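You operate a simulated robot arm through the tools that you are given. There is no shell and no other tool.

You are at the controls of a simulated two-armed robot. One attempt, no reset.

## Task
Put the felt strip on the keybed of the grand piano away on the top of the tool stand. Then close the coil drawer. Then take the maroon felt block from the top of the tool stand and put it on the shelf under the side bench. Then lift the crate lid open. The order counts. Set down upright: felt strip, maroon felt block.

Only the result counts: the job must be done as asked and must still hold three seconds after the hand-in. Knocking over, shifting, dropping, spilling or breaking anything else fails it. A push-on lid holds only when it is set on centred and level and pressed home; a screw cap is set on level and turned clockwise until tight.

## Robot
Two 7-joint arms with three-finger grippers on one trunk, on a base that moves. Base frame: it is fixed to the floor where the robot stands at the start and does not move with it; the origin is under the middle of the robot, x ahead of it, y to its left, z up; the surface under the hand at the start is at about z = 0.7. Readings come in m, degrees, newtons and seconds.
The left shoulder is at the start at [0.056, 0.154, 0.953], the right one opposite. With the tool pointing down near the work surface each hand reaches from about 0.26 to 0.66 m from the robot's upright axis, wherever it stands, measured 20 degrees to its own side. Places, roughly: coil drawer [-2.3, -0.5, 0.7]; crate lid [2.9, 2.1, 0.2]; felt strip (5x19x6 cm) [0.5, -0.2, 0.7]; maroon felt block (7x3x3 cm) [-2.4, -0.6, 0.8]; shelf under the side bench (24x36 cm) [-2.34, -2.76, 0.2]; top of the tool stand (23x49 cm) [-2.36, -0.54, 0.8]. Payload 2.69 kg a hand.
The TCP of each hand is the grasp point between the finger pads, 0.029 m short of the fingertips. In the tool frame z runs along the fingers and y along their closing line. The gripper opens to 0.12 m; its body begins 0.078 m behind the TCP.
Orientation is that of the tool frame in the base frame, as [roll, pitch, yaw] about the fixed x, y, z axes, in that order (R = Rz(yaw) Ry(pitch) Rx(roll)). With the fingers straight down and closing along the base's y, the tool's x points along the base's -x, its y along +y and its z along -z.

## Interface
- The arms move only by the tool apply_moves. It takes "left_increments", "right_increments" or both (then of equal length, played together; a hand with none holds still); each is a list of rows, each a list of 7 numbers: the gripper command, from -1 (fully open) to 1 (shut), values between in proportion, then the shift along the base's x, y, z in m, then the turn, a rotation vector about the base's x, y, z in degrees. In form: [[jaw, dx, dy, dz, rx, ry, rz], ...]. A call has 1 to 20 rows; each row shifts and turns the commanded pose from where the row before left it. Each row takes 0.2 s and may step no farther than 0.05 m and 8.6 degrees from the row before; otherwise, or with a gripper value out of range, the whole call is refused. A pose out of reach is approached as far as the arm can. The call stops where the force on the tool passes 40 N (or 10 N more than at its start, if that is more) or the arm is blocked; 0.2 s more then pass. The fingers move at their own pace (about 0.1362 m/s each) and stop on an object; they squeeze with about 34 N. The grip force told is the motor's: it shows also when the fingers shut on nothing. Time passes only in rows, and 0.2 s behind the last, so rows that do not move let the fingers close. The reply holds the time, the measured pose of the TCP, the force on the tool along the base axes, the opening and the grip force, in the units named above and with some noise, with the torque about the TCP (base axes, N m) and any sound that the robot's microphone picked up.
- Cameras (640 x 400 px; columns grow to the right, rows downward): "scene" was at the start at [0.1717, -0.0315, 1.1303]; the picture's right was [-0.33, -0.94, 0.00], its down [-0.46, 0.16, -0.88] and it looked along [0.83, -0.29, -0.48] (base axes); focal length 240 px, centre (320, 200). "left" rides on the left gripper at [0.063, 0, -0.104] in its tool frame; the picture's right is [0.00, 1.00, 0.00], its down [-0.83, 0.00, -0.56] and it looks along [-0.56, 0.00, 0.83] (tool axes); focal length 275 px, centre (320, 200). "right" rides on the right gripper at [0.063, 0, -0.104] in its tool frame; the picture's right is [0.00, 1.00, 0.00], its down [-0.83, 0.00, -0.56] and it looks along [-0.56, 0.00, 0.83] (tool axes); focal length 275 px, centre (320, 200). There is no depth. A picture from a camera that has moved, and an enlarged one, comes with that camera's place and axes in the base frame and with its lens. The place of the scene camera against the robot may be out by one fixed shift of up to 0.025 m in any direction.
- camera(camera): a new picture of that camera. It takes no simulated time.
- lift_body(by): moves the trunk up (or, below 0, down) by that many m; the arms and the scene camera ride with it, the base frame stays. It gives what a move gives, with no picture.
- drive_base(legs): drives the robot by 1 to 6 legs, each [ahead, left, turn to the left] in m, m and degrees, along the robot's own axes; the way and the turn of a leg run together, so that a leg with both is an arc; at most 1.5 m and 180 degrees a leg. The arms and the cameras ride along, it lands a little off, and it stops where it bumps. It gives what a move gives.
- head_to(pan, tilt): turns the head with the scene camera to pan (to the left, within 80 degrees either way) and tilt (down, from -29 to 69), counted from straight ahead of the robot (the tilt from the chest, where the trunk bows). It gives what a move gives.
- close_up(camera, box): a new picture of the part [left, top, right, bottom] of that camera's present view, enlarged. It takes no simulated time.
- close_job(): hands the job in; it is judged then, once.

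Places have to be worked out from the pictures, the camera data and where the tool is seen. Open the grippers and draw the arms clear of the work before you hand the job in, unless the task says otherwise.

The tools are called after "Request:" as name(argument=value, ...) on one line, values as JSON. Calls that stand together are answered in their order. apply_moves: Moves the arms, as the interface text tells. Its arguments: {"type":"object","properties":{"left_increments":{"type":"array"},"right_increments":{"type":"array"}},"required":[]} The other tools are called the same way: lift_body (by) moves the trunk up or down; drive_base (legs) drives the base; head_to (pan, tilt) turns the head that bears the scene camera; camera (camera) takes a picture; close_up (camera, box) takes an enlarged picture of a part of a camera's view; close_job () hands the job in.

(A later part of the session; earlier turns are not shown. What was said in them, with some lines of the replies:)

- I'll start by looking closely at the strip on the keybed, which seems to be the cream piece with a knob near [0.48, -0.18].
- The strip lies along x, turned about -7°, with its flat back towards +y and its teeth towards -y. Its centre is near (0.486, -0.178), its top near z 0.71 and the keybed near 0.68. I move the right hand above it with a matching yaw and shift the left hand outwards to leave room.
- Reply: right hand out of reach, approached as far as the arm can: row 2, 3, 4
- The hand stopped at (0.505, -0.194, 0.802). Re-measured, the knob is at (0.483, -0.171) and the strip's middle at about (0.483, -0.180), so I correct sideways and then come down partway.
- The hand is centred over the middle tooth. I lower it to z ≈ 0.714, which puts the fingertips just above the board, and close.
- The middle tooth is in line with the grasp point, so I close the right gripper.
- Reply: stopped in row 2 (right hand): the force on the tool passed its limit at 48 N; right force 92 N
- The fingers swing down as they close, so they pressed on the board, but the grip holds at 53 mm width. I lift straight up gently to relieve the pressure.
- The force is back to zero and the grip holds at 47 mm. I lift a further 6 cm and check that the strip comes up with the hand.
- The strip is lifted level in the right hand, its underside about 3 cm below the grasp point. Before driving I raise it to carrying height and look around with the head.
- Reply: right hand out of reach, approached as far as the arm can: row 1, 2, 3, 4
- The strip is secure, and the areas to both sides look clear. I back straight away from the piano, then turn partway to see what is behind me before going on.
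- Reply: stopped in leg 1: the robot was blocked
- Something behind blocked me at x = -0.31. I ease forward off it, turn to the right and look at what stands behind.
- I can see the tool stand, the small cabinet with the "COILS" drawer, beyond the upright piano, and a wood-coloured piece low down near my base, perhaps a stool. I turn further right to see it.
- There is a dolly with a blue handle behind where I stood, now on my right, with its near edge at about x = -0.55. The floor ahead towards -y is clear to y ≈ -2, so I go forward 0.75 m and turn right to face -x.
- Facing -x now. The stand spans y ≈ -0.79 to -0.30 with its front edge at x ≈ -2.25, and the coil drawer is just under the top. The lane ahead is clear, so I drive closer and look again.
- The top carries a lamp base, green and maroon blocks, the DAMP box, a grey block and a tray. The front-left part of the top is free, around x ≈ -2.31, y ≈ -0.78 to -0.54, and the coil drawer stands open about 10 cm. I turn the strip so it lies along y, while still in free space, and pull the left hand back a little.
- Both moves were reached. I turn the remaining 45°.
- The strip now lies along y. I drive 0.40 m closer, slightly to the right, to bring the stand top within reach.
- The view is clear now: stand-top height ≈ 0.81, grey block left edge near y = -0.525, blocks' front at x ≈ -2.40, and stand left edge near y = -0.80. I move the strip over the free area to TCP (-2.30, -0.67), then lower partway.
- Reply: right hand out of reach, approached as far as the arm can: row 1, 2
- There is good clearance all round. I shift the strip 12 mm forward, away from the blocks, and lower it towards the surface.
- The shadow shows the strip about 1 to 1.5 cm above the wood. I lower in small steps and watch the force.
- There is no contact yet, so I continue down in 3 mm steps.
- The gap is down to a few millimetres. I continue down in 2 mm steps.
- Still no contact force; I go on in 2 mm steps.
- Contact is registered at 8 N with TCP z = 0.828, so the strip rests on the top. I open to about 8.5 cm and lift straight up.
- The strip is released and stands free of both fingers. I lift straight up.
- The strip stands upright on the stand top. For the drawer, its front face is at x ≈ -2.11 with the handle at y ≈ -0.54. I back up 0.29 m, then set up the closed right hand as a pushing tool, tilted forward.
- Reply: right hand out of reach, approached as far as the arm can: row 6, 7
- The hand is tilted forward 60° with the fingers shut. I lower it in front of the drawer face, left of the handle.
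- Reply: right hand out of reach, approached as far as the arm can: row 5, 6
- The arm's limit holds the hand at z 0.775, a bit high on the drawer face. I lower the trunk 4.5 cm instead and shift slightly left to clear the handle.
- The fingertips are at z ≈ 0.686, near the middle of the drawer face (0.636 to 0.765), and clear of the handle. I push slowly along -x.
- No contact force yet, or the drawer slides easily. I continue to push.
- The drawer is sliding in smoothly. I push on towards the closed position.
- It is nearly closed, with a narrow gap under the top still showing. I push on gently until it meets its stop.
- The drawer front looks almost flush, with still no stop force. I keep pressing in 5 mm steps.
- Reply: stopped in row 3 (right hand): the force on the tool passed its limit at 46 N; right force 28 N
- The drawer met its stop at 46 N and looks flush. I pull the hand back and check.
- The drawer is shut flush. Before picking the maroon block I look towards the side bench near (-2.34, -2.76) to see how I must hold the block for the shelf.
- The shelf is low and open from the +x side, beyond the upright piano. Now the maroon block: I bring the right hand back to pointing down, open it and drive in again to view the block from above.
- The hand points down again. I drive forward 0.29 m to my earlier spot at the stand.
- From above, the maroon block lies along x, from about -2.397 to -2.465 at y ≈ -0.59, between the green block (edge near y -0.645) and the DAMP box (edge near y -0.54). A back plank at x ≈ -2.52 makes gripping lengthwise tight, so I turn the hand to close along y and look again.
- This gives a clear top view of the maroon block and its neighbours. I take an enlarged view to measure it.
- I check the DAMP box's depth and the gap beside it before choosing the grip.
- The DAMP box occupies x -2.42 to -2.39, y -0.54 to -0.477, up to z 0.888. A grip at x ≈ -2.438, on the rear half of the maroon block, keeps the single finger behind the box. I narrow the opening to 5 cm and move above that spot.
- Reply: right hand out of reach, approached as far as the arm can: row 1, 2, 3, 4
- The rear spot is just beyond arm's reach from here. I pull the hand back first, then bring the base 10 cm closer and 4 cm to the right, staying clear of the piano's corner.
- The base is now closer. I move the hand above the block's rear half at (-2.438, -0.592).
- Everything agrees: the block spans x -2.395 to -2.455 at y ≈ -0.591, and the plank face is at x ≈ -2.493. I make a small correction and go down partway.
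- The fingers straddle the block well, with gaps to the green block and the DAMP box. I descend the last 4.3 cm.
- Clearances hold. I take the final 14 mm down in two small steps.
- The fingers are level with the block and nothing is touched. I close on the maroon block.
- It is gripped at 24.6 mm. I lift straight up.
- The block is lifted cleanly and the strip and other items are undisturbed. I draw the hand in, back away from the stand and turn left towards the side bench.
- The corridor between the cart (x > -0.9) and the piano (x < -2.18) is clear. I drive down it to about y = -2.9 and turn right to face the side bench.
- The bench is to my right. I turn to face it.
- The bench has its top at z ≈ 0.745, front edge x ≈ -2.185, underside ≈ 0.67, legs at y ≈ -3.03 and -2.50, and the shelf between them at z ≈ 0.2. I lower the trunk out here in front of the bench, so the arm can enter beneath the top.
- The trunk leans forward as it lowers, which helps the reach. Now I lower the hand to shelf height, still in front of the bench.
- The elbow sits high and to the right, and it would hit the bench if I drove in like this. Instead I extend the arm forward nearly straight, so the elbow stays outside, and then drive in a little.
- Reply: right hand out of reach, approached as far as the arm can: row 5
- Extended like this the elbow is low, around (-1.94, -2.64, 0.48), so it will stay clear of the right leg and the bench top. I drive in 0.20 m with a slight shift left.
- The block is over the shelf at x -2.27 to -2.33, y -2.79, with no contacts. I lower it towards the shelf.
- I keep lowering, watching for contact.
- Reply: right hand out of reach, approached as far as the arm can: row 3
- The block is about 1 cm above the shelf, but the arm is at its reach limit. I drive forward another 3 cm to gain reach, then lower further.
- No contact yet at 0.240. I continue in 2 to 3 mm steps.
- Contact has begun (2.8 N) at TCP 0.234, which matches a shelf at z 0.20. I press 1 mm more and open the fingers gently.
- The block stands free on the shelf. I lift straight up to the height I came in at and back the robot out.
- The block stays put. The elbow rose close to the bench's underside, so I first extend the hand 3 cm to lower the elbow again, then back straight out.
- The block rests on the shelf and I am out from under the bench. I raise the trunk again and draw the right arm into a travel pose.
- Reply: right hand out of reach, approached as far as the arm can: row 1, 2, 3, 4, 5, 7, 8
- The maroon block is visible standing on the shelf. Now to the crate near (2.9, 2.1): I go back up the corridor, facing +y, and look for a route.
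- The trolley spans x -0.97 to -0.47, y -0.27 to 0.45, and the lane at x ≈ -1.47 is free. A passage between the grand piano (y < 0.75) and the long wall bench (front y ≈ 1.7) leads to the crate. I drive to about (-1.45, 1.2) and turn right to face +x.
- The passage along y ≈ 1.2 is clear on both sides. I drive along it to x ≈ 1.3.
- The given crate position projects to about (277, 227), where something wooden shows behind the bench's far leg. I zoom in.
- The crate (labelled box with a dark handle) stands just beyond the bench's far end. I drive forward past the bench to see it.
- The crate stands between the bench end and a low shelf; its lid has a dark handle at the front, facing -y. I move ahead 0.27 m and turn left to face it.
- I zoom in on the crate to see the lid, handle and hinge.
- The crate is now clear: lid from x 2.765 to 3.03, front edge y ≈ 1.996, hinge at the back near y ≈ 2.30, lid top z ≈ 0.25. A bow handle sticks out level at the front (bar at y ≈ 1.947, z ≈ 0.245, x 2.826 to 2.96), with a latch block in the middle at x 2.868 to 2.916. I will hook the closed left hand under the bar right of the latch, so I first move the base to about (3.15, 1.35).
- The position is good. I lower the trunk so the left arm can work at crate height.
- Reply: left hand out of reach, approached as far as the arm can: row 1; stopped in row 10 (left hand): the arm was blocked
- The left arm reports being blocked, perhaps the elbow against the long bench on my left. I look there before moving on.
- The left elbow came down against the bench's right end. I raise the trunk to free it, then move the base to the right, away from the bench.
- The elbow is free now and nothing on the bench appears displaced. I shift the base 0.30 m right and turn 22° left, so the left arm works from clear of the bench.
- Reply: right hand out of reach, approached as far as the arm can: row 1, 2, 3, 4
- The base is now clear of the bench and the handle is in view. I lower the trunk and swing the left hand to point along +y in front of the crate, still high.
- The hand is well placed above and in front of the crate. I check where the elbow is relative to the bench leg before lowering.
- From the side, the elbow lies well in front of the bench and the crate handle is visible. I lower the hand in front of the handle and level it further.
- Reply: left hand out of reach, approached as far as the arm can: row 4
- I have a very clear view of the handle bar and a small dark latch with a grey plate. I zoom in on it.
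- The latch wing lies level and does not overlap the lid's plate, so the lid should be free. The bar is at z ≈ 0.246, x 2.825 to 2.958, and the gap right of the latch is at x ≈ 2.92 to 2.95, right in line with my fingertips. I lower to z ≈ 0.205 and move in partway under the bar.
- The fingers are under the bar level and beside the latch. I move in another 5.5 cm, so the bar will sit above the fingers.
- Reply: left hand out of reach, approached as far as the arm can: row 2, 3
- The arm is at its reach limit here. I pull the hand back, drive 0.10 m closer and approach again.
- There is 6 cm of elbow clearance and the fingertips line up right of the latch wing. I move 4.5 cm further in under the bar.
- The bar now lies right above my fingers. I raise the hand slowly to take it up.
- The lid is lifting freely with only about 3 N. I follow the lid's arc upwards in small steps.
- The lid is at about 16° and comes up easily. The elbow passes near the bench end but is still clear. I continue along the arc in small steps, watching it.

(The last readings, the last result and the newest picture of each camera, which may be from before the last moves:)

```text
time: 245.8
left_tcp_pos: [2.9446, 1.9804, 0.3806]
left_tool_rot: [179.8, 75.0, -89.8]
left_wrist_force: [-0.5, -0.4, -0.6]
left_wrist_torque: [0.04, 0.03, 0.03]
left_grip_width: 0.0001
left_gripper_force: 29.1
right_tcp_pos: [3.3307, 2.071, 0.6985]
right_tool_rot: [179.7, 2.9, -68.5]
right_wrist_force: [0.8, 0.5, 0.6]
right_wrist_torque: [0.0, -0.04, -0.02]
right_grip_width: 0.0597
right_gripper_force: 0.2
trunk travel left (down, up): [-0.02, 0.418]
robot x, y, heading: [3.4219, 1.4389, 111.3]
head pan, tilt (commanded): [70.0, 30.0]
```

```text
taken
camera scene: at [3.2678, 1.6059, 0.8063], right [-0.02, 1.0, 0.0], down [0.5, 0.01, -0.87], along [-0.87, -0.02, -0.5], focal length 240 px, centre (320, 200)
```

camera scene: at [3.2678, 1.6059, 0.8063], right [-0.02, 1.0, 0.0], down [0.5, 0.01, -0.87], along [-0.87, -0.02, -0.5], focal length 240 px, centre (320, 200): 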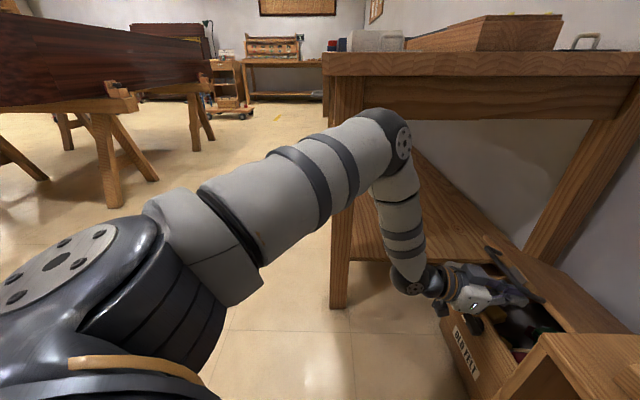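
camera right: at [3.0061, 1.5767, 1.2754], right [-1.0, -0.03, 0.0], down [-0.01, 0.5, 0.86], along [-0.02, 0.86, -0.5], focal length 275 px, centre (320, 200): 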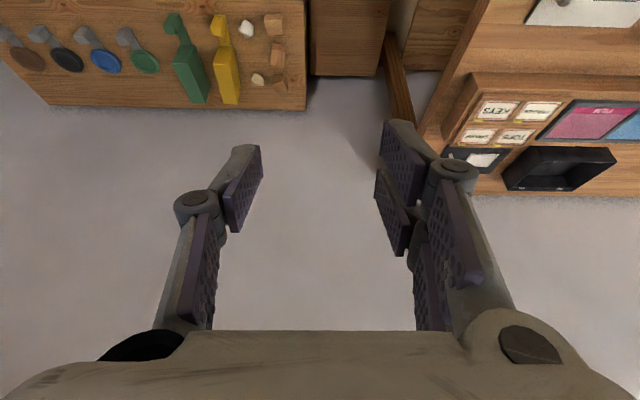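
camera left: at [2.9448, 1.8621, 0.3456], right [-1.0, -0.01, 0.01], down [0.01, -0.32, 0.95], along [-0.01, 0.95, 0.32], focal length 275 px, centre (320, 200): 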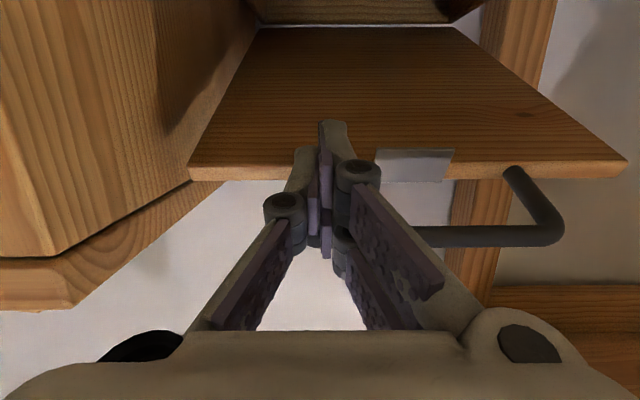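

The elbow is rising close to the bench's end rail. To gain room I turn the hand 25° about the vertical, with the fingertips staying under the bar, which swings the wrist and elbow to the right.

Request:
apply_moves(left_increments=[[1, 0, 0, 0.001, 0, 0, 5], [1, 0, 0, 0, 0, 0, 5], [1, 0, 0, 0.001, 0, 0, 5], [1, 0, 0, 0, 0, 0, 5], [1, 0, 0, 0, 0, 0, 5], [1, 0, 0, 0, 0, 0, 0]])

Request:
camera(camera="scene")

Request:
camera(camera="left")

```text
time: 247.2
left_tcp_pos: [2.9463, 1.9809, 0.3823]
left_tool_rot: [179.6, 75.0, -64.6]
left_wrist_force: [0.2, -0.3, -1.0]
left_wrist_torque: [-0.01, 0.03, -0.02]
left_grip_width: 0.0
left_gripper_force: 28.6
right_tcp_pos: [3.3318, 2.0722, 0.7001]
right_tool_rot: [179.8, 2.7, -68.5]
right_wrist_force: [-0.7, -0.2, -0.1]
right_wrist_torque: [0.0, -0.01, 0.01]
right_grip_width: 0.0602
right_gripper_force: 0.0
trunk travel left (down, up): [-0.02, 0.418]
robot x, y, heading: [3.4221, 1.4395, 111.5]
head pan, tilt (commanded): [70.0, 30.0]
```

```text
taken
camera scene: at [3.2678, 1.606, 0.8063], right [-0.02, 1.0, 0.0], down [0.5, 0.01, -0.87], along [-0.87, -0.02, -0.5], focal length 240 px, centre (320, 200)
```

scene: 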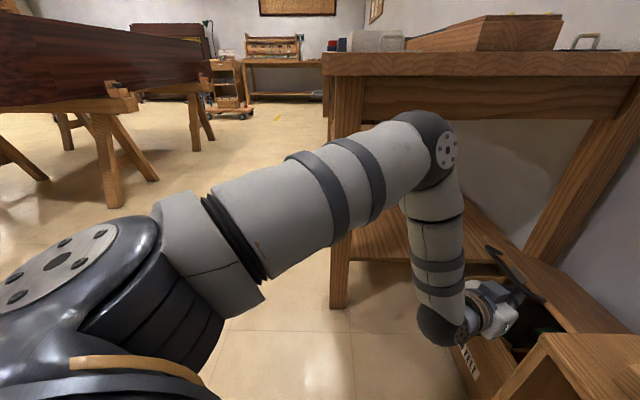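

```text
taken
camera left: at [2.995, 1.8735, 0.3472], right [-0.9, -0.43, 0.01], down [0.14, -0.29, 0.95], along [-0.41, 0.86, 0.32], focal length 275 px, centre (320, 200)
```

left: 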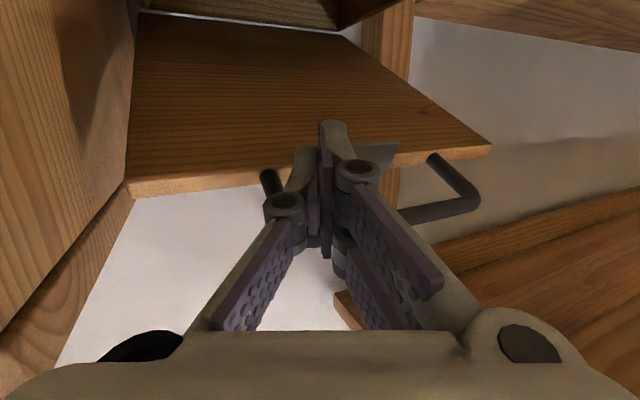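

The elbow now has about 6 cm to the bench, and the bar still rests on the fingers between the handle's legs. I continue along the arc.

Request:
apply_moves(left_increments=[[1, 0, 0.0073, 0.0138, 0, 0, 0], [1, 0, 0.0078, 0.0135, 0, 0, 0], [1, 0, 0.0084, 0.0132, 0, 0, 0], [1, 0, 0.009, 0.0128, 0, 0, 0], [1, 0, 0, 0, 0, 0, 0]])

Request:
camera(camera="scene")

Request:
camera(camera="left")

```text
time: 248.4
left_tcp_pos: [2.944, 2.012, 0.4348]
left_tool_rot: [179.8, 75.1, -64.8]
left_wrist_force: [0.7, -0.4, -0.9]
left_wrist_torque: [0.0, -0.01, 0.02]
left_grip_width: 0.0002
left_gripper_force: 28.1
right_tcp_pos: [3.3309, 2.0725, 0.699]
right_tool_rot: [179.8, 2.7, -68.5]
right_wrist_force: [0.2, 0.0, 0.0]
right_wrist_torque: [0.01, 0.01, -0.01]
right_grip_width: 0.0602
right_gripper_force: 0.2
trunk travel left (down, up): [-0.02, 0.418]
robot x, y, heading: [3.4239, 1.4444, 111.3]
head pan, tilt (commanded): [70.0, 30.0]
```

```text
taken
camera scene: at [3.2678, 1.6059, 0.8063], right [-0.02, 1.0, 0.0], down [0.5, 0.01, -0.87], along [-0.87, -0.02, -0.5], focal length 240 px, centre (320, 200)
```

scene: 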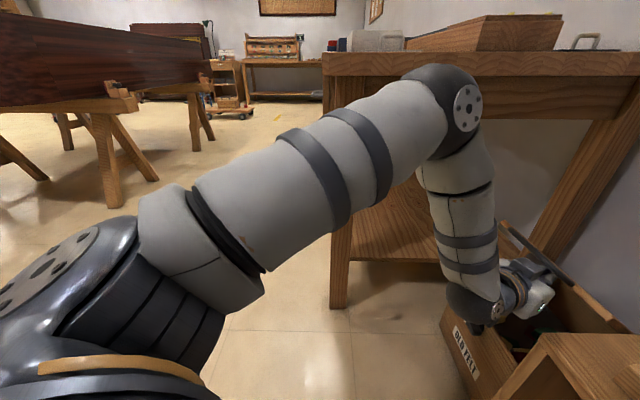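

```text
taken
camera left: at [2.994, 1.9062, 0.4011], right [-0.9, -0.43, 0.01], down [0.14, -0.29, 0.95], along [-0.4, 0.86, 0.32], focal length 275 px, centre (320, 200)
```

left: 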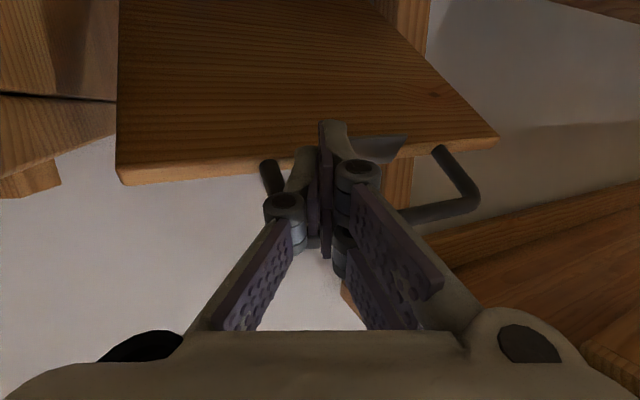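

The lid is at about 36° and the elbow stays clear of the bench. I continue.

Request:
apply_moves(left_increments=[[1, 0, 0.0096, 0.0122, 0, 0, 0], [1, 0, 0.01, 0.0118, 0, 0, 0], [1, 0, 0.0106, 0.0114, 0, 0, 0], [1, 0, 0.0111, 0.0109, 0, 0, 0], [1, 0, 0, 0, 0, 0, 0]])

Request:
camera(camera="scene")

Request:
camera(camera="left")

```text
time: 249.6
left_tcp_pos: [2.9462, 2.0539, 0.4813]
left_tool_rot: [179.6, 75.0, -64.9]
left_wrist_force: [0.2, -1.6, -1.8]
left_wrist_torque: [0.0, -0.01, -0.03]
left_grip_width: 0.0
left_gripper_force: 28.8
right_tcp_pos: [3.3304, 2.0723, 0.6994]
right_tool_rot: [179.8, 2.8, -68.5]
right_wrist_force: [-0.1, -0.1, 0.9]
right_wrist_torque: [-0.01, -0.03, 0.05]
right_grip_width: 0.0601
right_gripper_force: 0.0
trunk travel left (down, up): [-0.02, 0.418]
robot x, y, heading: [3.4261, 1.441, 111.3]
head pan, tilt (commanded): [70.0, 30.0]
```

```text
taken
camera scene: at [3.2678, 1.6059, 0.8063], right [-0.02, 1.0, 0.0], down [0.5, 0.01, -0.87], along [-0.87, -0.02, -0.5], focal length 240 px, centre (320, 200)
```

scene: 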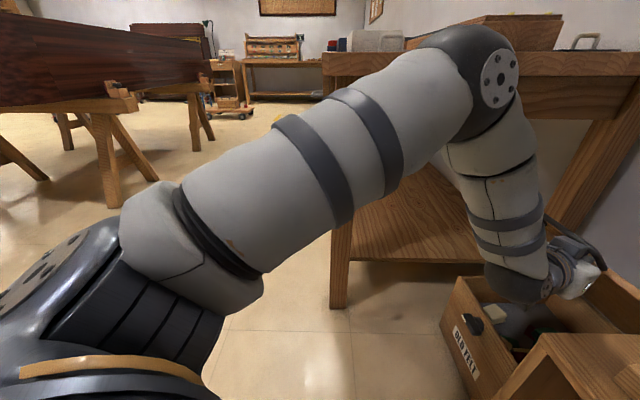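

```text
taken
camera left: at [2.9944, 1.9478, 0.447], right [-0.9, -0.43, 0.01], down [0.14, -0.29, 0.95], along [-0.4, 0.86, 0.32], focal length 275 px, centre (320, 200)
```

left: 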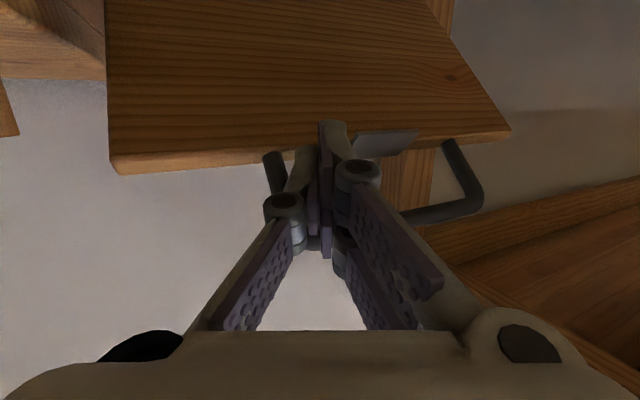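

About 46° now, forces still tiny. I continue further up and back.

Request:
apply_moves(left_increments=[[1, 0, 0.0117, 0.0102, 0, 0, 0], [1, 0, 0.0121, 0.0098, 0, 0, 0], [1, 0, 0.0125, 0.0092, 0, 0, 0], [1, 0, 0.0129, 0.0087, 0, 0, 0], [1, 0, 0, 0, 0, 0, 0]])

Request:
camera(camera="scene")

Request:
camera(camera="left")

```text
time: 250.8
left_tcp_pos: [2.945, 2.1029, 0.52]
left_tool_rot: [179.8, 75.1, -64.7]
left_wrist_force: [-3.8, -1.6, 0.0]
left_wrist_torque: [0.0, -0.03, 0.05]
left_grip_width: 0.0
left_gripper_force: 28.5
right_tcp_pos: [3.3298, 2.0721, 0.6988]
right_tool_rot: [179.8, 2.8, -68.5]
right_wrist_force: [-0.1, 0.0, 0.1]
right_wrist_torque: [-0.02, 0.02, 0.01]
right_grip_width: 0.0598
right_gripper_force: 0.1
trunk travel left (down, up): [-0.02, 0.418]
robot x, y, heading: [3.4246, 1.444, 111.6]
head pan, tilt (commanded): [70.0, 30.0]
```

```text
taken
camera scene: at [3.2677, 1.6058, 0.8063], right [-0.02, 1.0, 0.0], down [0.5, 0.01, -0.87], along [-0.87, -0.02, -0.5], focal length 240 px, centre (320, 200)
```

scene: 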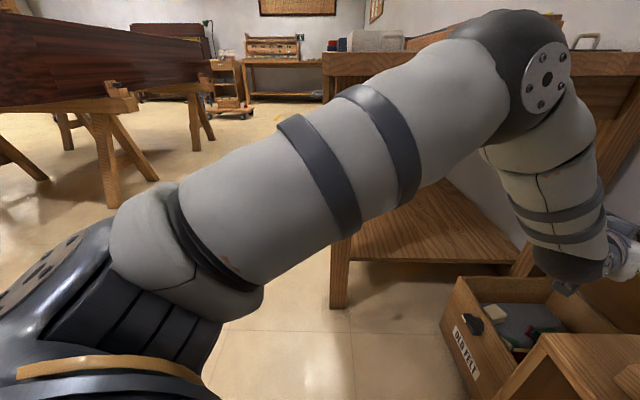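

```text
taken
camera left: at [2.9945, 1.9966, 0.4851], right [-0.9, -0.43, 0.01], down [0.14, -0.29, 0.95], along [-0.41, 0.86, 0.32], focal length 275 px, centre (320, 200)
```

left: 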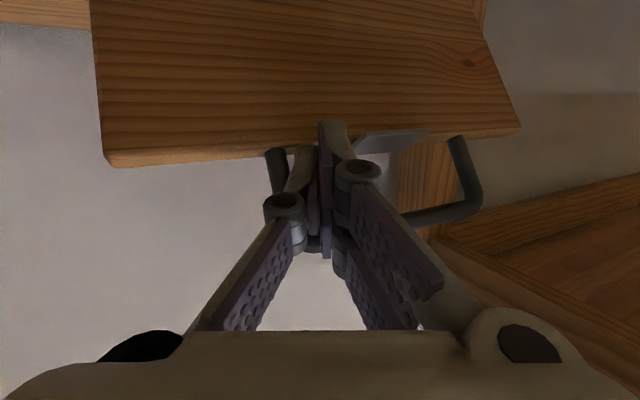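

About 56°. I continue with the hand moving mainly back (+y), pushing the lid towards vertical.

Request:
apply_moves(left_increments=[[1, 0, 0.0133, 0.0078, 0, 0, 0], [1, 0, 0.0135, 0.007, 0, 0, 0], [1, 0, 0.014, 0.0062, 0, 0, 0], [1, 0, 0.014, 0.0055, 0, 0, 0], [1, 0, 0, 0, 0, 0, 0]])

Request:
head_to(pan=35, tilt=30)

Request:
camera(camera="scene")

Request:
camera(camera="left")

```text
time: 252.0
left_tcp_pos: [2.9472, 2.1574, 0.5459]
left_tool_rot: [179.7, 74.9, -64.9]
left_wrist_force: [0.9, -1.6, 0.3]
left_wrist_torque: [-0.02, 0.02, -0.01]
left_grip_width: 0.0001
left_gripper_force: 28.5
right_tcp_pos: [3.3312, 2.0716, 0.6992]
right_tool_rot: [179.8, 2.9, -68.6]
right_wrist_force: [-1.3, -0.3, 0.9]
right_wrist_torque: [-0.02, 0.01, -0.04]
right_grip_width: 0.0601
right_gripper_force: 0.0
trunk travel left (down, up): [-0.02, 0.418]
robot x, y, heading: [3.4268, 1.4396, 111.0]
head pan, tilt (commanded): [70.0, 30.0]
```

```text
time: 253.0
left_tcp_pos: [2.9458, 2.1568, 0.5452]
left_tool_rot: [179.7, 75.0, -64.8]
left_wrist_force: [0.1, -0.9, 0.4]
left_wrist_torque: [-0.02, 0.02, 0.02]
left_grip_width: 0.0001
left_gripper_force: 28.5
right_tcp_pos: [3.33, 2.0714, 0.699]
right_tool_rot: [179.9, 2.7, -68.5]
right_wrist_force: [-0.3, -0.3, 0.0]
right_wrist_torque: [0.04, 0.02, 0.01]
right_grip_width: 0.0599
right_gripper_force: 0.0
trunk travel left (down, up): [-0.02, 0.418]
robot x, y, heading: [3.4225, 1.437, 111.4]
head pan, tilt (commanded): [35.0, 30.0]
```

```text
taken
camera scene: at [3.2829, 1.6581, 0.8063], right [0.55, 0.83, 0.0], down [0.42, -0.28, -0.87], along [-0.72, 0.48, -0.5], focal length 240 px, centre (320, 200)
```

scene: 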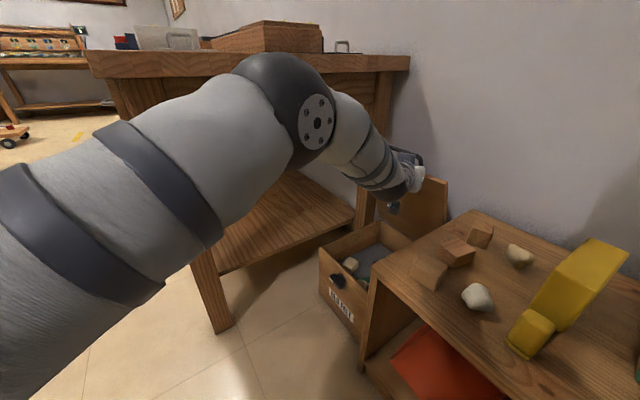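

```text
taken
camera left: at [2.9948, 2.0507, 0.5114], right [-0.9, -0.43, 0.01], down [0.14, -0.29, 0.95], along [-0.4, 0.86, 0.32], focal length 275 px, centre (320, 200)
```

left: 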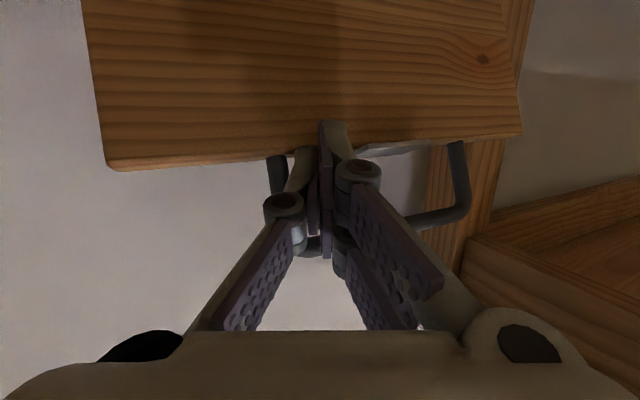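

The lid stands at roughly 70°. I lower the fingertips slightly, so they bear on the lid's underside, and keep pushing back.

Request:
apply_moves(left_increments=[[1, 0, 0.012, -0.006, 0, 0, 0], [1, 0, 0.014, -0.004, 0, 0, 0], [1, 0, 0.014, -0.002, 0, 0, 0], [1, 0, 0.014, 0.0, 0, 0, 0], [1, 0, 0.014, 0.0, 0, 0, 0], [1, 0, 0, 0, 0, 0, 0]])

Request:
camera(camera="left")

Request:
camera(camera="scene")

```text
time: 254.4
left_tcp_pos: [2.9456, 2.2082, 0.5346]
left_tool_rot: [179.4, 75.2, -64.9]
left_wrist_force: [-0.2, 0.5, 0.4]
left_wrist_torque: [0.01, 0.03, 0.02]
left_grip_width: 0.0
left_gripper_force: 29.0
left hand out of reach, approached as far as the arm can: row 4, 5
right_tcp_pos: [3.3309, 2.0711, 0.699]
right_tool_rot: [179.8, 2.9, -68.4]
right_wrist_force: [0.4, 0.8, -0.3]
right_wrist_torque: [-0.01, 0.01, -0.01]
right_grip_width: 0.0598
right_gripper_force: 0.1
trunk travel left (down, up): [-0.02, 0.418]
robot x, y, heading: [3.4246, 1.4396, 111.3]
head pan, tilt (commanded): [35.0, 30.0]
```

```text
taken
camera left: at [2.9951, 2.1014, 0.4994], right [-0.9, -0.43, 0.01], down [0.15, -0.29, 0.95], along [-0.41, 0.85, 0.33], focal length 275 px, centre (320, 200)
```

left: 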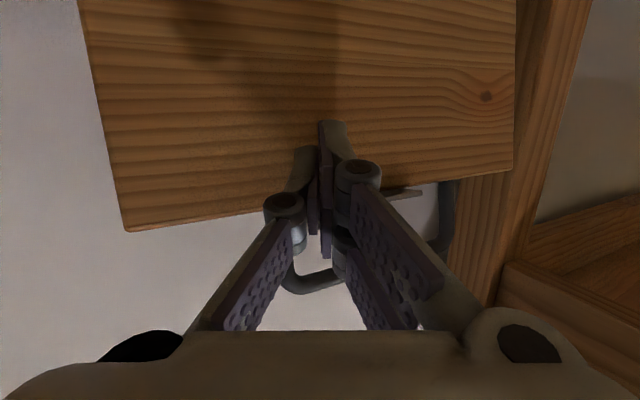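

```text
taken
camera scene: at [3.283, 1.6581, 0.8063], right [0.55, 0.83, 0.0], down [0.42, -0.28, -0.87], along [-0.72, 0.48, -0.5], focal length 240 px, centre (320, 200)
```

scene: 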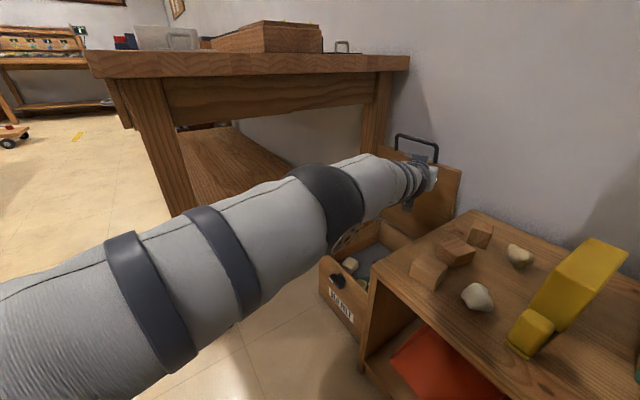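

The lid is at nearly 80° and the arm is fully extended. I use the base for the last stretch, driving forward 6 cm to push it past vertical.

Request:
drive_base(legs=[[0.06, 0, 0]])

Request:
camera(camera="left")

Request:
camera(camera="scene")

```text
time: 255.4
left_tcp_pos: [2.9249, 2.2639, 0.5339]
left_tool_rot: [179.4, 75.1, -64.9]
left_wrist_force: [0.7, -0.4, -0.4]
left_wrist_torque: [0.01, 0.0, -0.01]
left_grip_width: 0.0
left_gripper_force: 28.5
right_tcp_pos: [3.3104, 2.1275, 0.6988]
right_tool_rot: [179.8, 2.8, -68.5]
right_wrist_force: [0.8, 0.0, 0.3]
right_wrist_torque: [0.0, -0.03, 0.02]
right_grip_width: 0.0597
right_gripper_force: 0.0
trunk travel left (down, up): [-0.02, 0.418]
robot x, y, heading: [3.4005, 1.4931, 111.1]
head pan, tilt (commanded): [35.0, 30.0]
```

```text
taken
camera left: at [2.9734, 2.1572, 0.4994], right [-0.9, -0.43, 0.01], down [0.15, -0.29, 0.95], along [-0.41, 0.85, 0.33], focal length 275 px, centre (320, 200)
```

left: 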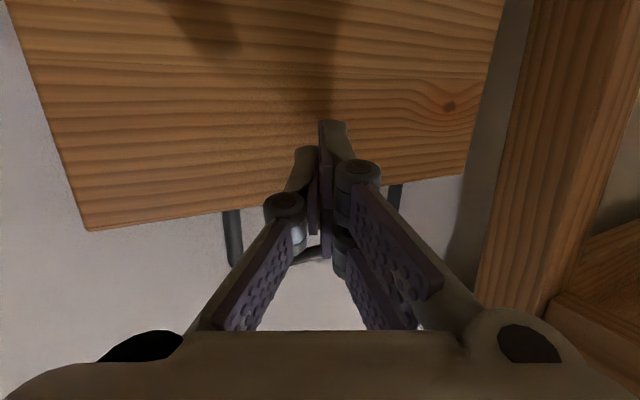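

```text
taken
camera scene: at [3.2613, 1.7139, 0.8063], right [0.55, 0.83, 0.0], down [0.42, -0.28, -0.87], along [-0.72, 0.48, -0.5], focal length 240 px, centre (320, 200)
```

scene: 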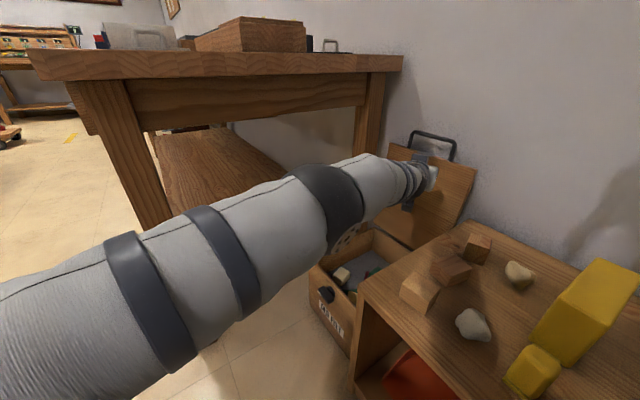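

The lid is about vertical. I push another 5 cm to take it past vertical to its stop.

Request:
drive_base(legs=[[0.05, 0, 0]])

Request:
camera(camera="left")

Request:
camera(camera="scene")

```text
time: 256.3
left_tcp_pos: [2.9135, 2.2909, 0.534]
left_tool_rot: [179.3, 75.1, -64.8]
left_wrist_force: [10.4, -29.1, 7.6]
left_wrist_torque: [0.28, 0.04, -0.21]
left_grip_width: 0.0
left_gripper_force: 28.2
right_tcp_pos: [3.2971, 2.1555, 0.6986]
right_tool_rot: [-180.0, 2.7, -68.5]
right_wrist_force: [-0.7, -0.2, -0.2]
right_wrist_torque: [-0.03, 0.0, -0.02]
right_grip_width: 0.0601
right_gripper_force: 0.0
trunk travel left (down, up): [-0.02, 0.418]
robot x, y, heading: [3.3932, 1.5256, 111.3]
head pan, tilt (commanded): [35.0, 30.0]
stopped in leg 1: the force on the tool passed its limit at 602 N (the readings are from after the stop); the commanded pose is now the measured one
```

```text
taken
camera left: at [2.9626, 2.1835, 0.4996], right [-0.9, -0.43, 0.01], down [0.15, -0.29, 0.95], along [-0.41, 0.85, 0.32], focal length 275 px, centre (320, 200)
```

left: 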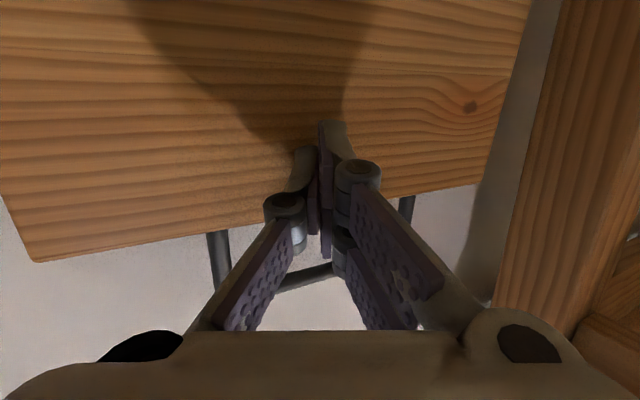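

```text
taken
camera scene: at [3.25, 1.7408, 0.8069], right [0.55, 0.83, 0.0], down [0.42, -0.27, -0.87], along [-0.72, 0.48, -0.5], focal length 240 px, centre (320, 200)
```

scene: 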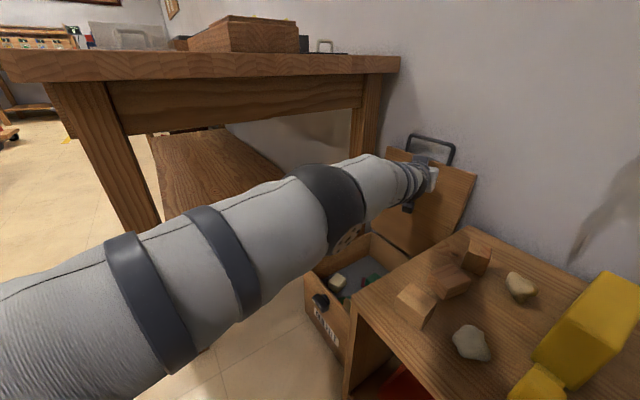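

The lid reached its stop. I ease the hand back gently and check whether the lid stays open by itself.

Request:
apply_moves(left_increments=[[1, 0.0, -0.008, 0, 0, 0, 0], [1, 0.0, -0.01, 0, 0, 0, 0], [1, 0.0, -0.01, 0, 0, 0, 0], [1, 0, 0, 0, 0, 0, 0]])

Request:
camera(camera="left")

Request:
camera(camera="scene")

```text
time: 257.3
left_tcp_pos: [2.9128, 2.2662, 0.532]
left_tool_rot: [179.4, 74.9, -64.8]
left_wrist_force: [0.3, 0.7, 1.0]
left_wrist_torque: [0.03, -0.02, 0.01]
left_grip_width: 0.0
left_gripper_force: 28.6
left hand out of reach, approached as far as the arm can: row 1
right_tcp_pos: [3.297, 2.1568, 0.6964]
right_tool_rot: [179.9, 2.7, -68.4]
right_wrist_force: [0.2, -0.1, -0.8]
right_wrist_torque: [-0.02, -0.03, 0.02]
right_grip_width: 0.0598
right_gripper_force: 0.1
trunk travel left (down, up): [-0.02, 0.418]
robot x, y, heading: [3.3917, 1.5269, 111.4]
head pan, tilt (commanded): [35.0, 30.0]
```

```text
taken
camera left: at [2.961, 2.1595, 0.4973], right [-0.9, -0.43, 0.01], down [0.14, -0.29, 0.95], along [-0.41, 0.86, 0.32], focal length 275 px, centre (320, 200)
```

left: 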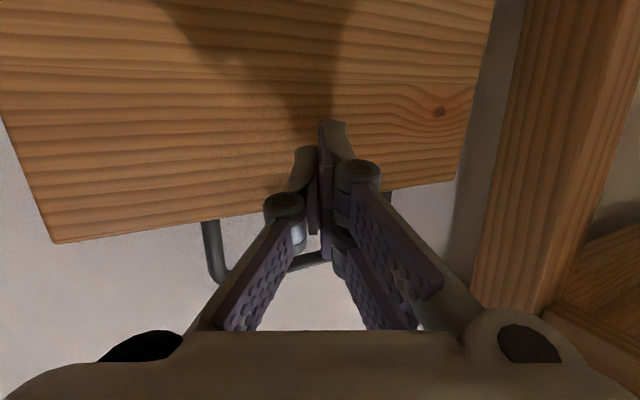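

```text
taken
camera scene: at [3.2493, 1.7431, 0.8063], right [0.55, 0.83, 0.0], down [0.42, -0.28, -0.87], along [-0.72, 0.48, -0.5], focal length 240 px, centre (320, 200)
```

scene: 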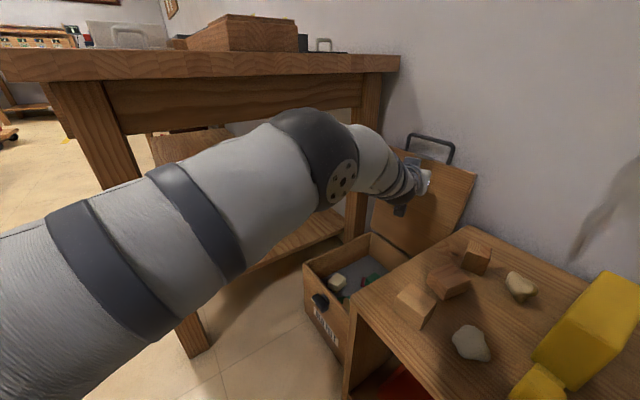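

The lid stays up while the hand is off it. I raise the hand a little and back the robot away with the arm still extended.

Request:
apply_moves(left_increments=[[1, 0.0, -0.01, 0.015, 0, 0, 0], [1, 0.0, -0.01, 0.015, 0, 0, 0], [1, 0.0, -0.01, 0.015, 0, 0, 0], [1, 0, 0, 0, 0, 0, 0]])

Request:
drive_base(legs=[[-0.12, 0, 0], [-0.3, 0, 0]])

Request:
camera(camera="scene")

Request:
camera(camera="left")

```text
time: 258.3
left_tcp_pos: [2.9115, 2.2365, 0.5773]
left_tool_rot: [179.4, 74.8, -64.8]
left_wrist_force: [-0.3, 0.1, -0.2]
left_wrist_torque: [-0.02, -0.01, -0.03]
left_grip_width: 0.0
left_gripper_force: 28.6
right_tcp_pos: [3.2967, 2.1565, 0.6973]
right_tool_rot: [179.9, 2.6, -68.5]
right_wrist_force: [0.4, -0.2, -1.1]
right_wrist_torque: [0.03, 0.0, 0.01]
right_grip_width: 0.0598
right_gripper_force: 0.0
trunk travel left (down, up): [-0.02, 0.418]
robot x, y, heading: [3.3931, 1.5273, 111.7]
head pan, tilt (commanded): [35.0, 30.0]
```

```text
time: 261.2
left_tcp_pos: [3.0624, 1.8483, 0.5761]
left_tool_rot: [179.5, 74.8, -64.8]
left_wrist_force: [1.0, -0.1, 0.1]
left_wrist_torque: [0.02, 0.02, 0.0]
left_grip_width: 0.0
left_gripper_force: 28.1
right_tcp_pos: [3.4466, 1.7707, 0.6958]
right_tool_rot: [179.9, 2.7, -68.3]
right_wrist_force: [-0.8, 0.4, 0.7]
right_wrist_torque: [-0.02, 0.01, 0.01]
right_grip_width: 0.0601
right_gripper_force: 0.0
trunk travel left (down, up): [-0.02, 0.418]
robot x, y, heading: [3.542, 1.141, 111.4]
head pan, tilt (commanded): [35.0, 30.0]
```

```text
taken
camera scene: at [3.4011, 1.3561, 0.8063], right [0.55, 0.83, 0.0], down [0.42, -0.28, -0.87], along [-0.72, 0.48, -0.5], focal length 240 px, centre (320, 200)
```

scene: 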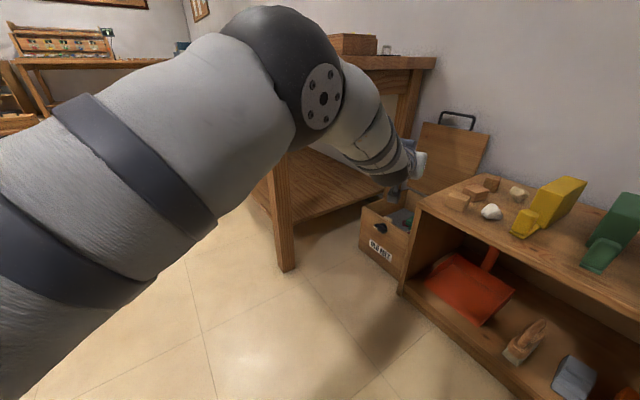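

```text
taken
camera left: at [3.112, 1.742, 0.5423], right [-0.9, -0.43, 0.01], down [0.14, -0.28, 0.95], along [-0.41, 0.85, 0.32], focal length 275 px, centre (320, 200)
```

left: 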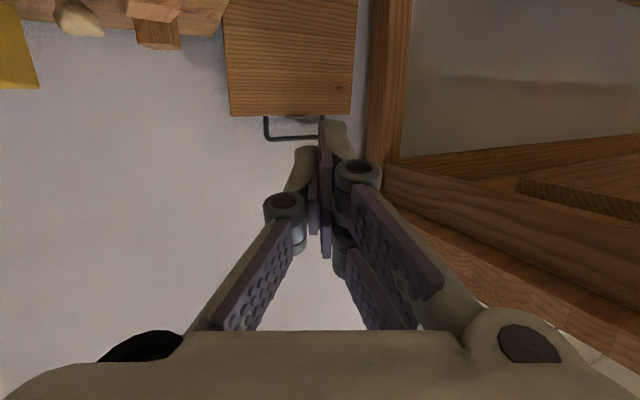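

The lid remains open on its own. I take a closer look at the crate.

Request:
close_up(camera="scene", box=[340, 90, 520, 300])

Request:
close_up(camera="left", box=[180, 0, 420, 160])

```text
1.90 times, centred on (430, 195) of scene
camera zoom: at [3.4011, 1.3561, 0.8063], right [0.55, 0.83, 0.0], down [0.42, -0.28, -0.87], along [-0.72, 0.48, -0.5], focal length 457 px, centre (110, 210)
```

zoom: 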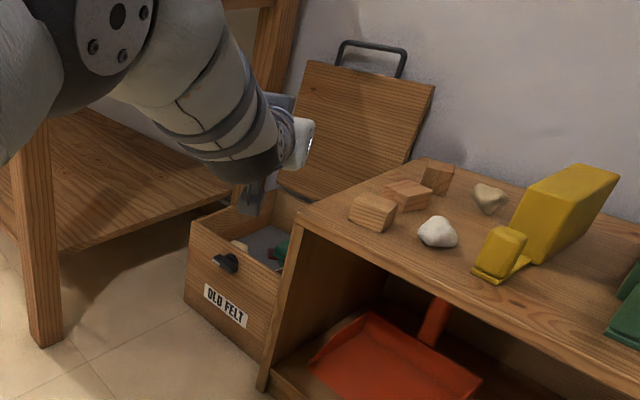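

```text
2.50 times, centred on (300, 80) of left
camera zoom: at [3.112, 1.742, 0.5423], right [-0.9, -0.43, 0.01], down [0.14, -0.28, 0.95], along [-0.41, 0.85, 0.32], focal length 688 px, centre (370, 500)
```

zoom: 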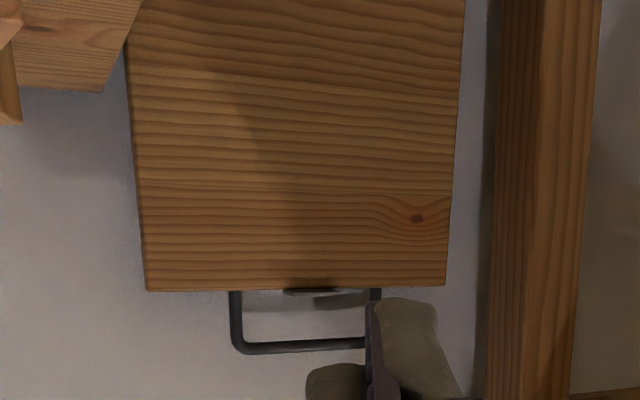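

The lid stands open past vertical, and the items on the low shelf are undisturbed. I back off a bit more, raise the trunk, and open both grippers.

Request:
drive_base(legs=[[-0.15, 0, 0]])

Request:
lift_body(by=0.3)

Request:
apply_moves(left_increments=[[-1, 0, 0, 0, 0, 0, 0], [-1, 0, 0, 0, 0, 0, 0], [-1, 0, 0, 0, 0, 0, 0], [-1, 0, 0, 0, 0, 0, 0], [-1, 0, 0, 0, 0, 0, 0]], right_increments=[[-1, 0, 0, 0, 0, 0, 0], [-1, 0, 0, 0, 0, 0, 0], [-1, 0, 0, 0, 0, 0, 0], [-1, 0, 0, 0, 0, 0, 0], [-1, 0, 0, 0, 0, 0, 0]])

Request:
head_to(pan=35, tilt=40)

Request:
camera(camera="scene")

```text
time: 262.6
left_tcp_pos: [3.1164, 1.7091, 0.577]
left_tool_rot: [179.3, 74.8, -64.8]
left_wrist_force: [-0.1, -0.2, 0.5]
left_wrist_torque: [0.0, 0.01, -0.01]
left_grip_width: 0.0001
left_gripper_force: 28.6
right_tcp_pos: [3.5025, 1.6316, 0.6969]
right_tool_rot: [179.9, 2.6, -68.3]
right_wrist_force: [0.3, -0.5, -0.3]
right_wrist_torque: [0.02, -0.02, -0.04]
right_grip_width: 0.06
right_gripper_force: 0.0
trunk travel left (down, up): [-0.02, 0.418]
robot x, y, heading: [3.6007, 0.9976, 111.3]
head pan, tilt (commanded): [35.0, 30.0]
```

```text
time: 265.6
left_tcp_pos: [3.1183, 1.706, 0.9196]
left_tool_rot: [-179.6, 78.2, -63.7]
left_wrist_force: [-0.1, -0.6, -0.4]
left_wrist_torque: [0.02, 0.02, 0.0]
left_grip_width: 0.0
left_gripper_force: 28.6
right_tcp_pos: [3.5436, 1.5268, 1.1562]
right_tool_rot: [179.9, 21.2, -68.3]
right_wrist_force: [0.3, 0.6, 0.2]
right_wrist_torque: [0.0, 0.01, -0.02]
right_grip_width: 0.0602
right_gripper_force: 0.0
trunk travel left (down, up): [-0.32, 0.118]
robot x, y, heading: [3.5999, 0.9987, 111.7]
head pan, tilt (commanded): [35.0, 30.0]
```

```text
time: 266.8
left_tcp_pos: [3.1183, 1.7053, 0.921]
left_tool_rot: [-179.6, 78.2, -63.7]
left_wrist_force: [0.4, 0.3, 0.0]
left_wrist_torque: [0.03, 0.0, -0.02]
left_grip_width: 0.1199
left_gripper_force: 0.1
right_tcp_pos: [3.5441, 1.526, 1.1563]
right_tool_rot: [179.9, 21.3, -68.3]
right_wrist_force: [0.5, -1.1, 0.1]
right_wrist_torque: [0.01, 0.0, 0.01]
right_grip_width: 0.1201
right_gripper_force: 0.1
trunk travel left (down, up): [-0.32, 0.118]
robot x, y, heading: [3.5988, 1.0028, 111.6]
head pan, tilt (commanded): [35.0, 30.0]
```

```text
time: 267.5
left_tcp_pos: [3.1187, 1.7053, 0.9205]
left_tool_rot: [-179.5, 78.2, -63.7]
left_wrist_force: [0.6, 1.0, 0.3]
left_wrist_torque: [-0.01, -0.02, 0.0]
left_grip_width: 0.12
left_gripper_force: 0.1
right_tcp_pos: [3.5438, 1.5268, 1.1556]
right_tool_rot: [179.9, 21.3, -68.3]
right_wrist_force: [0.5, 0.2, -0.5]
right_wrist_torque: [-0.01, 0.02, 0.0]
right_grip_width: 0.1198
right_gripper_force: 0.0
trunk travel left (down, up): [-0.32, 0.118]
robot x, y, heading: [3.5984, 1.0033, 111.7]
head pan, tilt (commanded): [35.0, 40.0]
```

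```text
taken
camera scene: at [3.4948, 1.1273, 1.1079], right [0.55, 0.83, 0.0], down [0.54, -0.35, -0.77], along [-0.64, 0.42, -0.64], focal length 240 px, centre (320, 200)
```

scene: 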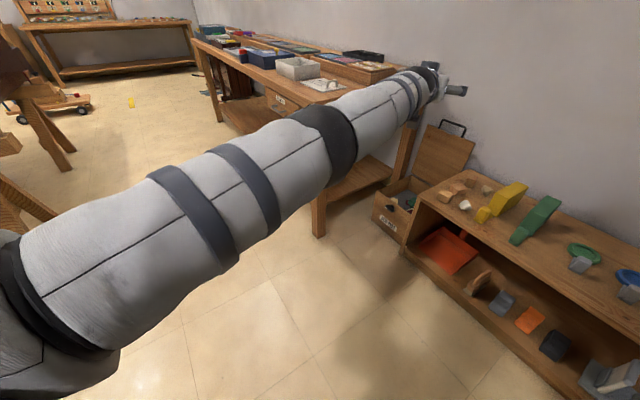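

The lid has held open by itself for about ten seconds. The strip is on the stand, the drawer is shut, and the block is on the shelf. The grippers are open and clear, so I hand the job in.

Request:
close_job()

```text
The job is handed in.
```

I did all four steps in order and handed the job in; no result has come back yet.

- **Felt strip:** it stands upright on the front left of the tool stand top, clear of the other items there.
- **Coil drawer:** pushed shut until it met its stop, flush with the stand.
- **Maroon felt block:** set down on the shelf under the side bench, in the same position it had on the stand, and seen still standing there after I backed away.
- **Crate lid:** lifted by its handle past vertical. It stayed open by itself for about ten seconds before hand-in.

Three contacts along the way could count against the job:

- **Trolley:** while backing away from the piano I bumped the trolley behind the robot. I couldn't tell whether it moved.
- **Long bench:** my left elbow pressed on its right end while I was lowering the trunk at the crate. I lifted off and repositioned; nothing on it looked displaced in the pictures.
- **Crate:** the lid hit its stop hard, with a brief 602 N reading. I did not measure whether the crate shifted.
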